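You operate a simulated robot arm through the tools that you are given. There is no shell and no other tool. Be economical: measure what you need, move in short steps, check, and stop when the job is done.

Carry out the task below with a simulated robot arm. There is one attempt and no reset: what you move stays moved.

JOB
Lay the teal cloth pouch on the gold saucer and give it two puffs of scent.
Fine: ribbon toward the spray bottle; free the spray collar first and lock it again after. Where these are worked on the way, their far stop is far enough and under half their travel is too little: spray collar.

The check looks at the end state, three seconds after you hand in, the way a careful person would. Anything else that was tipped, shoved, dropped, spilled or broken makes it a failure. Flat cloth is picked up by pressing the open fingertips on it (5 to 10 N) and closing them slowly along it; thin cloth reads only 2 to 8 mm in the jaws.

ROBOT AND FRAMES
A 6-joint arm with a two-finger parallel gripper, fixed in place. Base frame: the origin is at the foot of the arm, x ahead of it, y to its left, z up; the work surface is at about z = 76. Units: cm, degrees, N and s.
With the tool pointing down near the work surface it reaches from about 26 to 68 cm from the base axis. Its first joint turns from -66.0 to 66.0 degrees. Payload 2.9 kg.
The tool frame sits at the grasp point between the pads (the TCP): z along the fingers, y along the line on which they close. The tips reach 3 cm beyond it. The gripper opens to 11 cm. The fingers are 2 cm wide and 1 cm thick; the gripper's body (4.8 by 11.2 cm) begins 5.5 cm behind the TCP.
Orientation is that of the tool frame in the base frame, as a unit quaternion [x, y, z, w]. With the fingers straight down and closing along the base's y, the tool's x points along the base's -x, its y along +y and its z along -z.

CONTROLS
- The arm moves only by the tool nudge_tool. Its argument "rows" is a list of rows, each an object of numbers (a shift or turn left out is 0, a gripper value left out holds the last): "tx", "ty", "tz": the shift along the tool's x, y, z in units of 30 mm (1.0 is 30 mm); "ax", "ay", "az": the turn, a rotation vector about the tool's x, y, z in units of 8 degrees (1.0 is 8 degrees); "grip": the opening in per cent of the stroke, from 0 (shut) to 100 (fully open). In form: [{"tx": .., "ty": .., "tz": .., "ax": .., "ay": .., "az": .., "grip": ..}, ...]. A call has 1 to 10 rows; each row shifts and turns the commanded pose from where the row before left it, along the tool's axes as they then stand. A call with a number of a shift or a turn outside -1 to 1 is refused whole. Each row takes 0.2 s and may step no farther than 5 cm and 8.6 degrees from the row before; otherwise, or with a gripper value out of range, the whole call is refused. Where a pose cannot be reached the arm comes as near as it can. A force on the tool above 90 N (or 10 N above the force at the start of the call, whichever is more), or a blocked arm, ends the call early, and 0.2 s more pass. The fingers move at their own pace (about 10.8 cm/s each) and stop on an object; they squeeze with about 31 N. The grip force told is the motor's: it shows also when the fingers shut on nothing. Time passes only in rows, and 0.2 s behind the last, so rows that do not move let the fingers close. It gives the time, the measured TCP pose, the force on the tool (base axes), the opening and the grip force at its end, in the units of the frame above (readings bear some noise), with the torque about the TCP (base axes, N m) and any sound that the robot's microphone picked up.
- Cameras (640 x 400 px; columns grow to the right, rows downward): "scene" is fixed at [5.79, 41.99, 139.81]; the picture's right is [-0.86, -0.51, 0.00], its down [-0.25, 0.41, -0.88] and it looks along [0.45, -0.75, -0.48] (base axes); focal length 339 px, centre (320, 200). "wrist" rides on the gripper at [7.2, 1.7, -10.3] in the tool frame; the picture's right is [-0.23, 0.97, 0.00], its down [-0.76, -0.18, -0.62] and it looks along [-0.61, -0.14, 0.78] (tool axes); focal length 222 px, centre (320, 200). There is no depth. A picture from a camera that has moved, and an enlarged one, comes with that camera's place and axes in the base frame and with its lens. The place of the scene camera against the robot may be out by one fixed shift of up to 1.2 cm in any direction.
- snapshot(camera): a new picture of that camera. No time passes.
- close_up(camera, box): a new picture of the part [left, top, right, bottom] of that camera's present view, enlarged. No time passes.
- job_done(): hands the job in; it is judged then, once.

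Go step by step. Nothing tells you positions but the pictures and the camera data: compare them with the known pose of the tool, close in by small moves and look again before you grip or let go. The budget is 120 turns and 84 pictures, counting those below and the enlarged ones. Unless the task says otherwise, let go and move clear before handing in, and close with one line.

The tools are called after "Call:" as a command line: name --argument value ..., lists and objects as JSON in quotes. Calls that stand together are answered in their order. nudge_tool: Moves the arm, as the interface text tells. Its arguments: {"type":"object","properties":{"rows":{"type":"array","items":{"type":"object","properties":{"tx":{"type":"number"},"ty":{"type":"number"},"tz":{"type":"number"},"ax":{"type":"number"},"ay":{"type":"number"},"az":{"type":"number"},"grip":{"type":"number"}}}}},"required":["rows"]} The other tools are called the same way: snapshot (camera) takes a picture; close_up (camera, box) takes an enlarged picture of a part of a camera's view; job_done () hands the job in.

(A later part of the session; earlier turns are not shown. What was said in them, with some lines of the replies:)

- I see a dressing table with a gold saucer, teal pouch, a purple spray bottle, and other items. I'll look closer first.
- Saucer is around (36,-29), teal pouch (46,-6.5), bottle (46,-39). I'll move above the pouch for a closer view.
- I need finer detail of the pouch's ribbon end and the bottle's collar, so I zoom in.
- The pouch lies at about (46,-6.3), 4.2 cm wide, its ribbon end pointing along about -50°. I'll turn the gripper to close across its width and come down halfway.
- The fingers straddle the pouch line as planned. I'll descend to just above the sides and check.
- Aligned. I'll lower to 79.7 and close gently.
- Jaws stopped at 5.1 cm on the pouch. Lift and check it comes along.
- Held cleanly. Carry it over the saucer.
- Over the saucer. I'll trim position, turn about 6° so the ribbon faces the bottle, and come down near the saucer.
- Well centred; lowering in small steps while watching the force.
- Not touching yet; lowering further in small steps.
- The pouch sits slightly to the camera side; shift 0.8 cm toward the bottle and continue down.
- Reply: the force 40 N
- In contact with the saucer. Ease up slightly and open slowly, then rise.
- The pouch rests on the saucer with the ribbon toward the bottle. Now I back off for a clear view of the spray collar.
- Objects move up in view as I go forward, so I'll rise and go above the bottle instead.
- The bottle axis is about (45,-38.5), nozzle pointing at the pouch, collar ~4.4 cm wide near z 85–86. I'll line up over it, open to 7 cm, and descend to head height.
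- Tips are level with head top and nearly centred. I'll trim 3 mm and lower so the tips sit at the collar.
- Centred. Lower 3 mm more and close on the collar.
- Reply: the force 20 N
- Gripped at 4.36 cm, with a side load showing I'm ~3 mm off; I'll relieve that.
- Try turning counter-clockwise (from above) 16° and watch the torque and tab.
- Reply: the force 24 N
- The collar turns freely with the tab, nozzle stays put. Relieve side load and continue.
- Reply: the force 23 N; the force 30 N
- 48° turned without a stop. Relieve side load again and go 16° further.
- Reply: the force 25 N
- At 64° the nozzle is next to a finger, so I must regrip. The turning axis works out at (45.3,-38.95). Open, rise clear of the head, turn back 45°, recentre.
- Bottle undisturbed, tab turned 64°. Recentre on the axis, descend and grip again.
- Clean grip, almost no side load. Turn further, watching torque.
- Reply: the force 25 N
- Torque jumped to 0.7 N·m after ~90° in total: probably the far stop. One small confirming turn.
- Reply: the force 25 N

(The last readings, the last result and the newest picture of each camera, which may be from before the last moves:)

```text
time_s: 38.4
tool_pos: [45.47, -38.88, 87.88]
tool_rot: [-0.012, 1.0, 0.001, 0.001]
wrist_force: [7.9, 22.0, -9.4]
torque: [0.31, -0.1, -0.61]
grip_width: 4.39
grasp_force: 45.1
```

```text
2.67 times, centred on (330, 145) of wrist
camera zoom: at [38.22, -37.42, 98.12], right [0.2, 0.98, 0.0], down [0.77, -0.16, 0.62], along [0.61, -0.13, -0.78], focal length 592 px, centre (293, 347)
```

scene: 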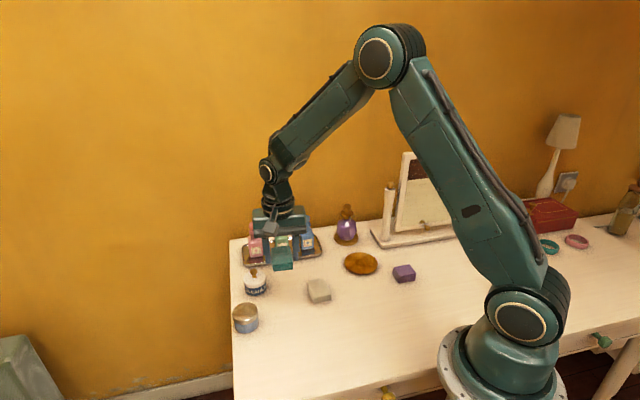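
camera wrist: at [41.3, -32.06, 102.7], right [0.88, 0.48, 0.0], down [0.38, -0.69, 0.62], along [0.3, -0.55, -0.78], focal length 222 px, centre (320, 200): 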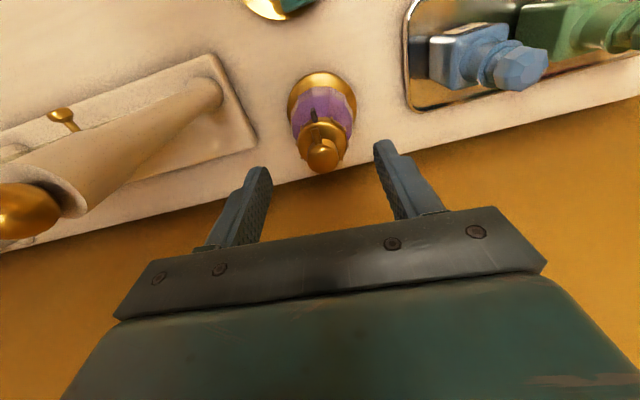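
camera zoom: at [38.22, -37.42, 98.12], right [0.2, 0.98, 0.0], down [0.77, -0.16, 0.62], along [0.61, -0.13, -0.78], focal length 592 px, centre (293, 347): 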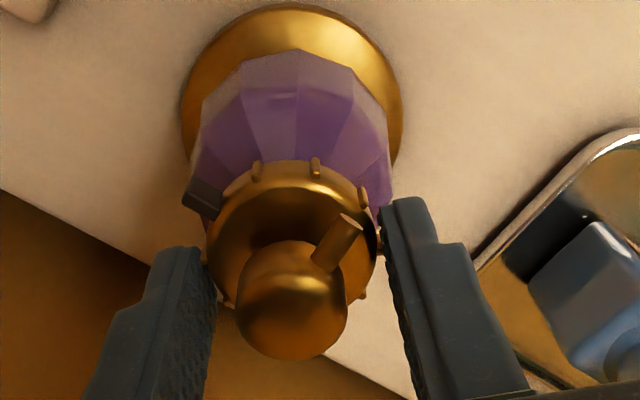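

Slip at the stop: the collar is fully freed (~90°). Release, rise, and shut the fingers above the head.

Call:
nudge_tool --rows '[{"grip": 50}, {"grip": 64}, {}, {"tz": -0.9}, {"tz": -0.9}, {"tz": -0.5}, {"grip": 0}, {}, {}]'

Call:
close_up --camera "scene" --box '[316, 190, 380, 240]'

Call:
snapshot --camera "wrist"

```text
time_s: 40.4
tool_pos: [45.39, -39.05, 94.87]
tool_rot: [-0.01, 1.0, 0.0, 0.0]
wrist_force: [-1.1, -0.1, 0.4]
torque: [-0.02, 0.0, 0.04]
grip_width: 0.02
grasp_force: 30.7
```

```text
8.00 times, centred on (348, 215) of scene
camera zoom: at [5.79, 41.99, 139.81], right [-0.86, -0.51, 0.0], down [-0.25, 0.41, -0.88], along [0.45, -0.75, -0.48], focal length 2715 px, centre (96, 80)
```

zoom: 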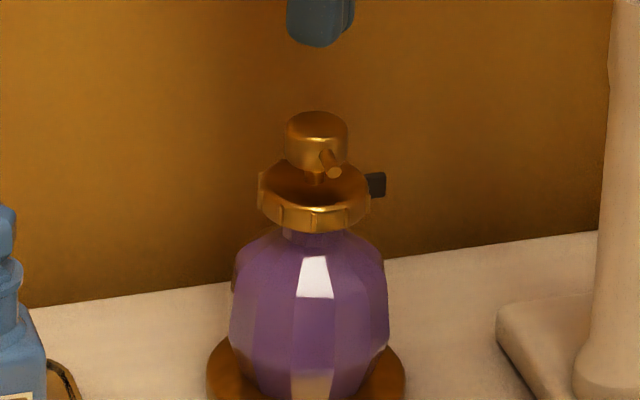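

```text
40 pictures are left
camera wrist: at [38.15, -37.51, 105.15], right [0.21, 0.98, 0.0], down [0.77, -0.16, 0.62], along [0.61, -0.13, -0.78], focal length 222 px, centre (320, 200)
```

wrist: 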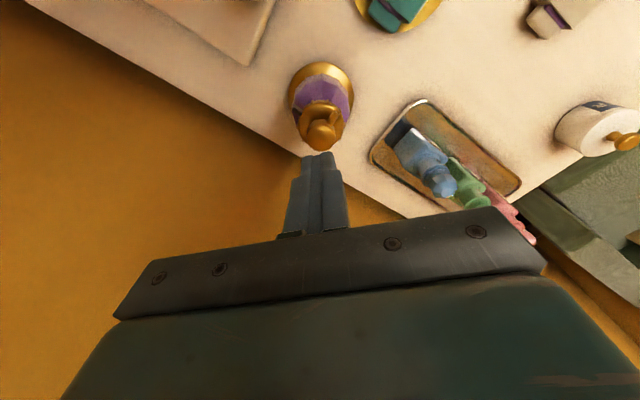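

Tips are right over the head. Descend to just above it, then press in small steps.

Call:
nudge_tool --rows '[{"tz": 0.5}, {"tz": 0.4}]'

Call:
nudge_tool --rows '[{"tz": 0.1}, {}]'

Call:
nudge_tool --rows '[{"tz": 0.1}, {}]'

```text
time_s: 41.0
tool_pos: [45.32, -39.06, 91.99]
tool_rot: [-0.011, 1.0, 0.0, 0.0]
wrist_force: [-0.6, 0.3, 0.0]
torque: [-0.01, -0.01, 0.0]
grip_width: 0.0
grasp_force: 31.1
```

```text
time_s: 41.6
tool_pos: [45.39, -39.03, 91.64]
tool_rot: [-0.01, 1.0, 0.0, 0.0]
wrist_force: [-0.4, 0.0, 0.2]
torque: [-0.02, 0.04, -0.03]
grip_width: 0.0
grasp_force: 30.4
```

```text
time_s: 42.2
tool_pos: [45.4, -39.01, 91.44]
tool_rot: [-0.011, 1.0, 0.0, -0.001]
wrist_force: [0.0, 0.1, 0.2]
torque: [0.03, -0.02, -0.02]
grip_width: 0.0
grasp_force: 30.7
```

Call:
nudge_tool --rows '[{"tz": 0.1}, {}]'

Call:
close_up --camera "scene" --box '[316, 190, 380, 240]'

```text
time_s: 42.8
tool_pos: [45.45, -39.16, 91.23]
tool_rot: [-0.01, 1.0, 0.0, 0.0]
wrist_force: [0.0, 0.1, 1.1]
torque: [0.0, -0.01, -0.01]
grip_width: 0.0
grasp_force: 30.7
```

```text
8.00 times, centred on (348, 215) of scene
camera zoom: at [5.79, 41.99, 139.81], right [-0.86, -0.51, 0.0], down [-0.25, 0.41, -0.88], along [0.45, -0.75, -0.48], focal length 2715 px, centre (96, 80)
```

zoom: 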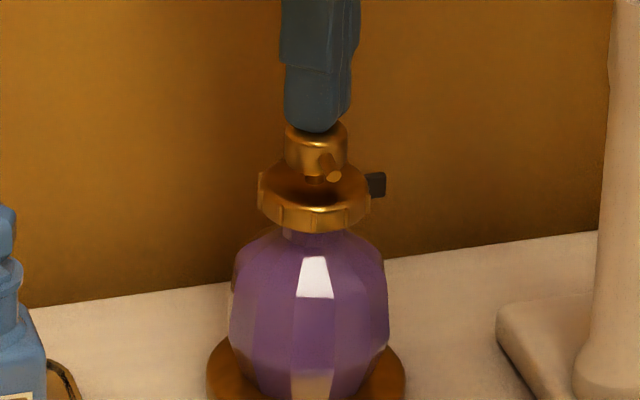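

Contact just begun. Press down for puff one.

Call:
nudge_tool --rows '[{"tz": 0.1}, {"tz": 0.1}, {}]'

```text
time_s: 43.6
tool_pos: [45.34, -39.04, 90.6]
tool_rot: [-0.01, 1.0, 0.0, 0.0]
wrist_force: [-0.7, 0.5, 4.5]
torque: [0.02, 0.03, 0.02]
grip_width: 0.0
grasp_force: 31.3
heard: click
```

A click was heard. Let me see the state.

Call:
close_up --camera "scene" --box '[316, 190, 380, 240]'

Call:
nudge_tool --rows '[{}]'

```text
8.00 times, centred on (348, 215) of scene
camera zoom: at [5.78, 42.0, 139.8], right [-0.86, -0.51, 0.0], down [-0.25, 0.41, -0.88], along [0.45, -0.75, -0.48], focal length 2715 px, centre (96, 80)
```

zoom: 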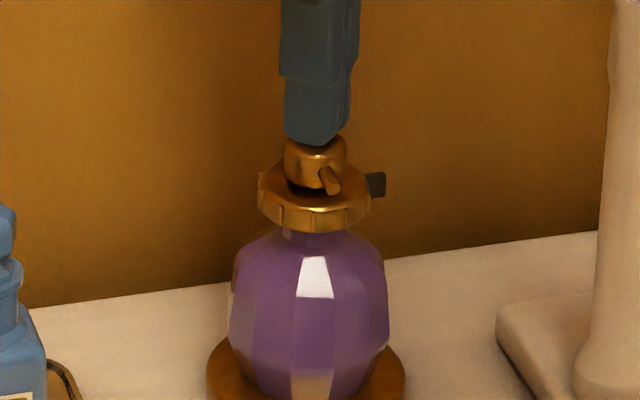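

```text
time_s: 44.0
tool_pos: [45.34, -39.11, 90.54]
tool_rot: [-0.011, 1.0, 0.0, 0.0]
wrist_force: [-0.4, 0.3, 5.1]
torque: [0.01, 0.0, 0.0]
grip_width: 0.0
grasp_force: 31.5
```

Continue a touch to confirm the bottom of the stroke.

Call:
nudge_tool --rows '[{"tz": 0.06}, {}]'

```text
time_s: 44.6
tool_pos: [45.34, -39.05, 90.56]
tool_rot: [-0.01, 1.0, -0.001, 0.001]
wrist_force: [-2.7, 0.4, 14.2]
torque: [-0.01, 0.1, 0.06]
grip_width: 0.02
grasp_force: 31.1
```

Bottomed: puff one done. Release fully, then press once more the same way.

Call:
nudge_tool --rows '[{"tz": -0.3}, {"tz": -0.3}, {}, {}]'

Call:
close_up --camera "scene" --box '[316, 190, 380, 240]'

```text
time_s: 45.6
tool_pos: [45.28, -39.06, 92.11]
tool_rot: [-0.01, 1.0, 0.0, 0.0]
wrist_force: [0.2, -0.5, 0.5]
torque: [-0.04, 0.0, -0.01]
grip_width: 0.0
grasp_force: 31.0
```

```text
8.00 times, centred on (348, 215) of scene
camera zoom: at [5.79, 41.99, 139.81], right [-0.86, -0.51, 0.0], down [-0.25, 0.41, -0.88], along [0.45, -0.75, -0.48], focal length 2715 px, centre (96, 80)
```

zoom: 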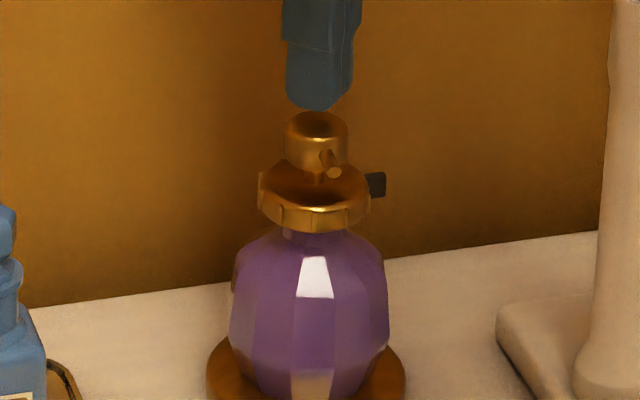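

The head sprang back up fully. Second press.

Call:
nudge_tool --rows '[{"tz": 0.2}, {"tz": 0.15}, {"tz": 0.1}, {"tz": 0.1}, {}, {}]'

```text
time_s: 47.0
tool_pos: [45.4, -39.01, 90.51]
tool_rot: [-0.011, 1.0, 0.0, 0.0]
wrist_force: [-1.7, -0.2, 3.8]
torque: [-0.03, 0.08, 0.02]
grip_width: 0.04
grasp_force: 30.4
heard: click
```

Second click heard. I release, rise, open, and set up to relock the collar.

Call:
nudge_tool --rows '[{"tz": 0.05}, {}, {"tz": -0.5}, {"tz": -0.7}, {"tz": -0.4}, {"grip": 64}, {"az": -0.6}, {"ty": 0.03}, {}]'

Call:
close_up --camera "scene" --box '[316, 190, 380, 240]'

```text
time_s: 49.0
tool_pos: [45.42, -38.87, 95.02]
tool_rot: [-0.053, 0.999, 0.0, 0.001]
wrist_force: [0.0, -0.1, -0.2]
torque: [-0.04, -0.02, 0.02]
grip_width: 7.0
grasp_force: 0.0
```

```text
8.00 times, centred on (348, 215) of scene
camera zoom: at [5.79, 41.99, 139.81], right [-0.86, -0.51, 0.0], down [-0.25, 0.41, -0.88], along [0.45, -0.75, -0.48], focal length 2715 px, centre (96, 80)
```

zoom: 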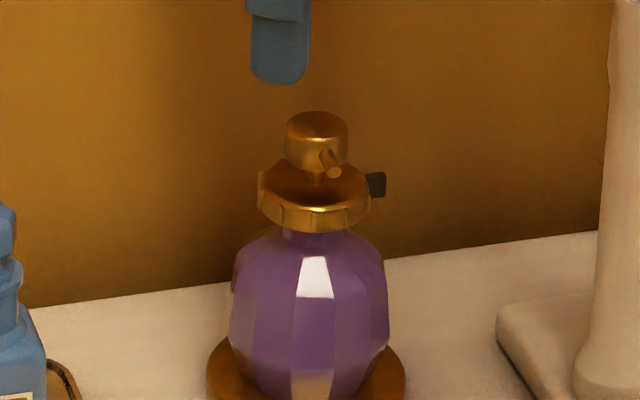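

Descend around the head and grip the collar.

Call:
nudge_tool --rows '[{"tz": 0.9, "tx": 0.02}, {"tz": 0.9}, {"tz": 0.6}, {"grip": 50}, {"grip": 44}, {"grip": 36}, {"grip": 32}, {}]'

Call:
close_up --camera "wrist" --box '[240, 70, 420, 220]'

```text
time_s: 50.8
tool_pos: [45.27, -39.06, 87.84]
tool_rot: [-0.053, 0.999, 0.0, 0.0]
wrist_force: [-2.0, 3.7, -1.5]
torque: [0.12, -0.14, 0.01]
grip_width: 4.36
grasp_force: 45.0
```

```text
2.67 times, centred on (330, 145) of wrist
camera zoom: at [37.9, -38.02, 98.14], right [0.12, 0.99, 0.0], down [0.78, -0.1, 0.62], along [0.62, -0.08, -0.78], focal length 592 px, centre (293, 347)
```

zoom: 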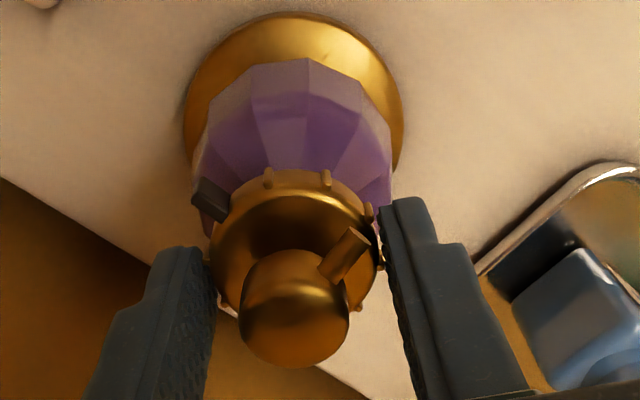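

Good grip with the nozzle clear. Turn clockwise back toward lock, in stages.

Call:
nudge_tool --rows '[{"az": 0.5}, {"az": 0.5}, {"az": 0.5}, {"az": 0.5}, {"az": 0.5}, {"az": 0.5}, {}]'

Call:
nudge_tool --rows '[{"az": 0.5}, {"az": 0.5}, {"az": 0.5}, {"az": 0.5}, {}]'

Call:
nudge_tool --rows '[{"az": 0.5}, {"az": 0.5}, {"az": 0.5}, {"az": 0.5}, {"az": 0.5}, {"az": 0.5}, {}]'

Call:
close_up --camera "wrist" --box '[240, 70, 420, 220]'

```text
time_s: 52.4
tool_pos: [45.16, -38.8, 87.81]
tool_rot: [0.158, 0.987, 0.001, -0.001]
wrist_force: [-4.2, 6.4, -17.7]
torque: [-0.17, -0.4, 0.02]
grip_width: 4.33
grasp_force: 44.9
```

```text
time_s: 53.6
tool_pos: [45.2, -38.86, 87.81]
tool_rot: [0.294, 0.956, 0.0, -0.001]
wrist_force: [-4.8, 8.1, -19.8]
torque: [-0.05, -0.03, 0.0]
grip_width: 4.33
grasp_force: 45.1
```

```text
time_s: 55.2
tool_pos: [45.27, -38.8, 87.86]
tool_rot: [0.486, 0.874, 0.0, -0.002]
wrist_force: [-3.2, 7.0, -21.7]
torque: [-0.18, -0.07, -0.02]
grip_width: 4.34
grasp_force: 44.9
```

```text
2.67 times, centred on (330, 145) of wrist
camera zoom: at [42.94, -31.9, 98.18], right [0.95, 0.32, 0.0], down [0.25, -0.74, 0.62], along [0.2, -0.59, -0.78], focal length 592 px, centre (293, 347)
```

zoom: 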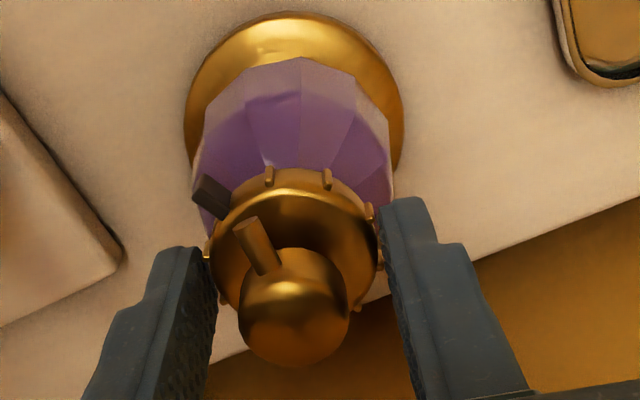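

64° back, no stop yet. Continue the remaining ~26° in small stages.

Call:
nudge_tool --rows '[{"az": 0.5}, {"az": 0.5}, {"az": 0.5}, {"az": 0.5}, {}]'

Call:
nudge_tool --rows '[{"az": 0.5}, {"az": 0.5}, {}]'

Call:
nudge_tool --rows '[{"az": 0.4}, {}]'

Call:
close_up --camera "wrist" --box '[240, 70, 420, 220]'

```text
time_s: 56.4
tool_pos: [45.29, -38.83, 87.94]
tool_rot: [0.602, 0.799, 0.0, -0.002]
wrist_force: [-1.6, 11.6, -17.5]
torque: [0.55, 0.35, -0.04]
grip_width: 4.31
grasp_force: 45.2
```

```text
time_s: 57.2
tool_pos: [45.25, -38.75, 87.87]
tool_rot: [0.657, 0.754, 0.0, -0.001]
wrist_force: [-0.1, 9.4, -19.1]
torque: [0.45, 0.03, 0.05]
grip_width: 4.31
grasp_force: 44.6
```

```text
time_s: 57.8
tool_pos: [45.25, -38.95, 87.95]
tool_rot: [0.678, 0.735, 0.001, -0.001]
wrist_force: [-2.3, 6.7, -18.2]
torque: [0.21, -0.28, 0.69]
grip_width: 4.31
grasp_force: 44.9
```

```text
2.67 times, centred on (330, 145) of wrist
camera zoom: at [46.41, -31.66, 98.22], right [0.99, -0.15, 0.0], down [-0.11, -0.77, 0.62], along [-0.09, -0.62, -0.78], focal length 592 px, centre (293, 347)
```

zoom: 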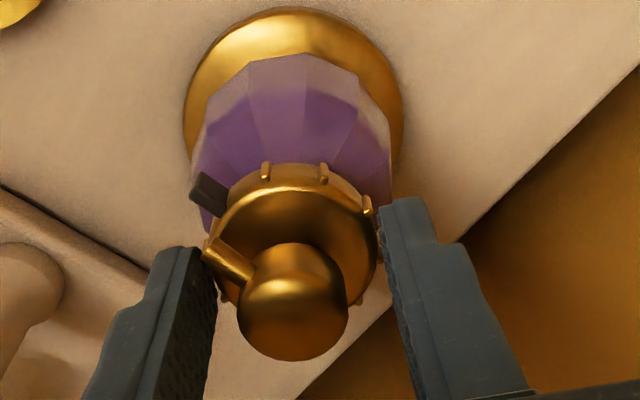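

Torque 0.7 N·m with the tab back under the nozzle: locked stop after ~91°. Release, rise and check.

Call:
nudge_tool --rows '[{"grip": 40}, {"grip": 50}, {"grip": 64}, {}, {"tz": -0.9}, {"tz": -0.9}, {"tz": -1}, {"tz": -1}, {"tz": -1}]'

Call:
close_up --camera "scene" --box '[325, 195, 371, 230]'

Call:
close_up --camera "scene" --box '[220, 190, 430, 340]'

```text
time_s: 59.8
tool_pos: [45.35, -38.91, 102.3]
tool_rot: [0.677, 0.736, 0.001, -0.001]
wrist_force: [0.1, -0.6, 0.7]
torque: [-0.03, 0.02, 0.0]
grip_width: 7.03
grasp_force: 0.1
```

```text
11.43 times, centred on (348, 212) of scene
camera zoom: at [5.79, 41.99, 139.81], right [-0.86, -0.51, 0.0], down [-0.25, 0.41, -0.88], along [0.45, -0.75, -0.48], focal length 3879 px, centre (0, 57)
```

zoom: 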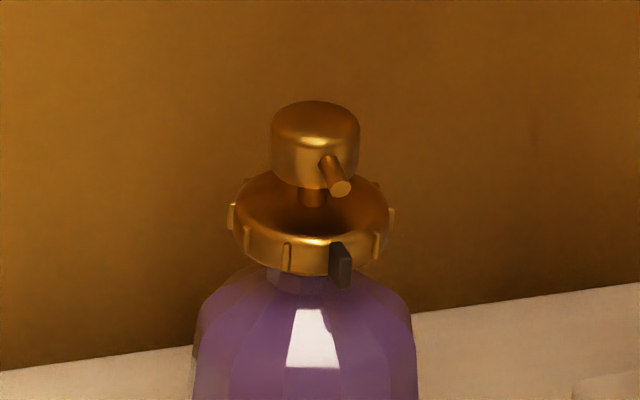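

```text
2.67 times, centred on (325, 265) of scene
camera zoom: at [5.79, 41.99, 139.81], right [-0.86, -0.51, 0.0], down [-0.25, 0.41, -0.88], along [0.45, -0.75, -0.48], focal length 905 px, centre (307, 27)
```

zoom: 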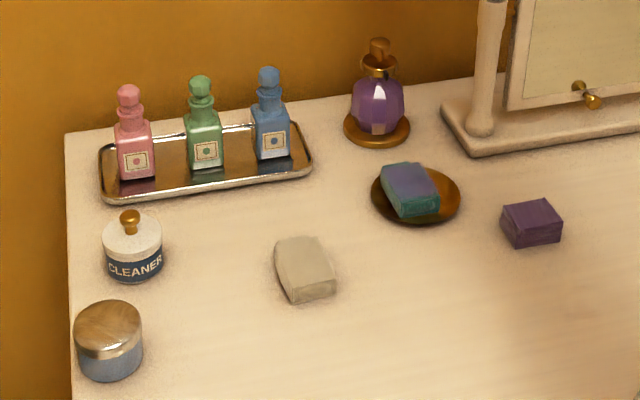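

The collar matches its initial locked position, and the pouch is tinted by the scent. One closer look at the pouch on the saucer.

Call:
close_up --camera "scene" --box '[334, 236, 390, 282]'

```text
8.70 times, centred on (362, 259) of scene
camera zoom: at [5.79, 41.99, 139.81], right [-0.86, -0.51, 0.0], down [-0.25, 0.41, -0.88], along [0.45, -0.75, -0.48], focal length 2951 px, centre (-45, -313)
```

zoom: 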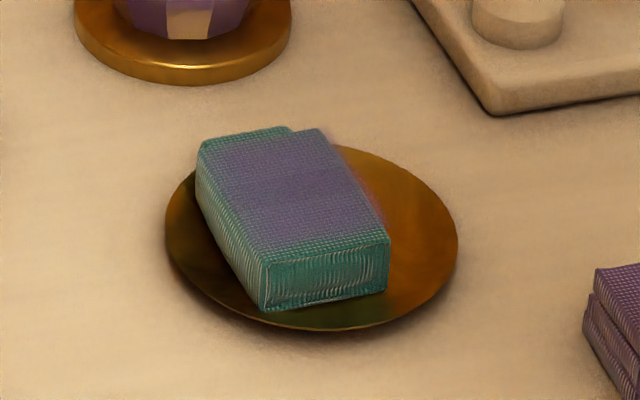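

The pouch lies on the saucer with its ribbon toward the bottle, nothing else has moved, and the arm is clear; handing in.

Call:
job_done

```text
The job is handed in.
```

The teal pouch is on the gold saucer with its ribbon toward the spray bottle. I freed the collar to its far stop, gave the pouch two puffs, and locked the collar again.
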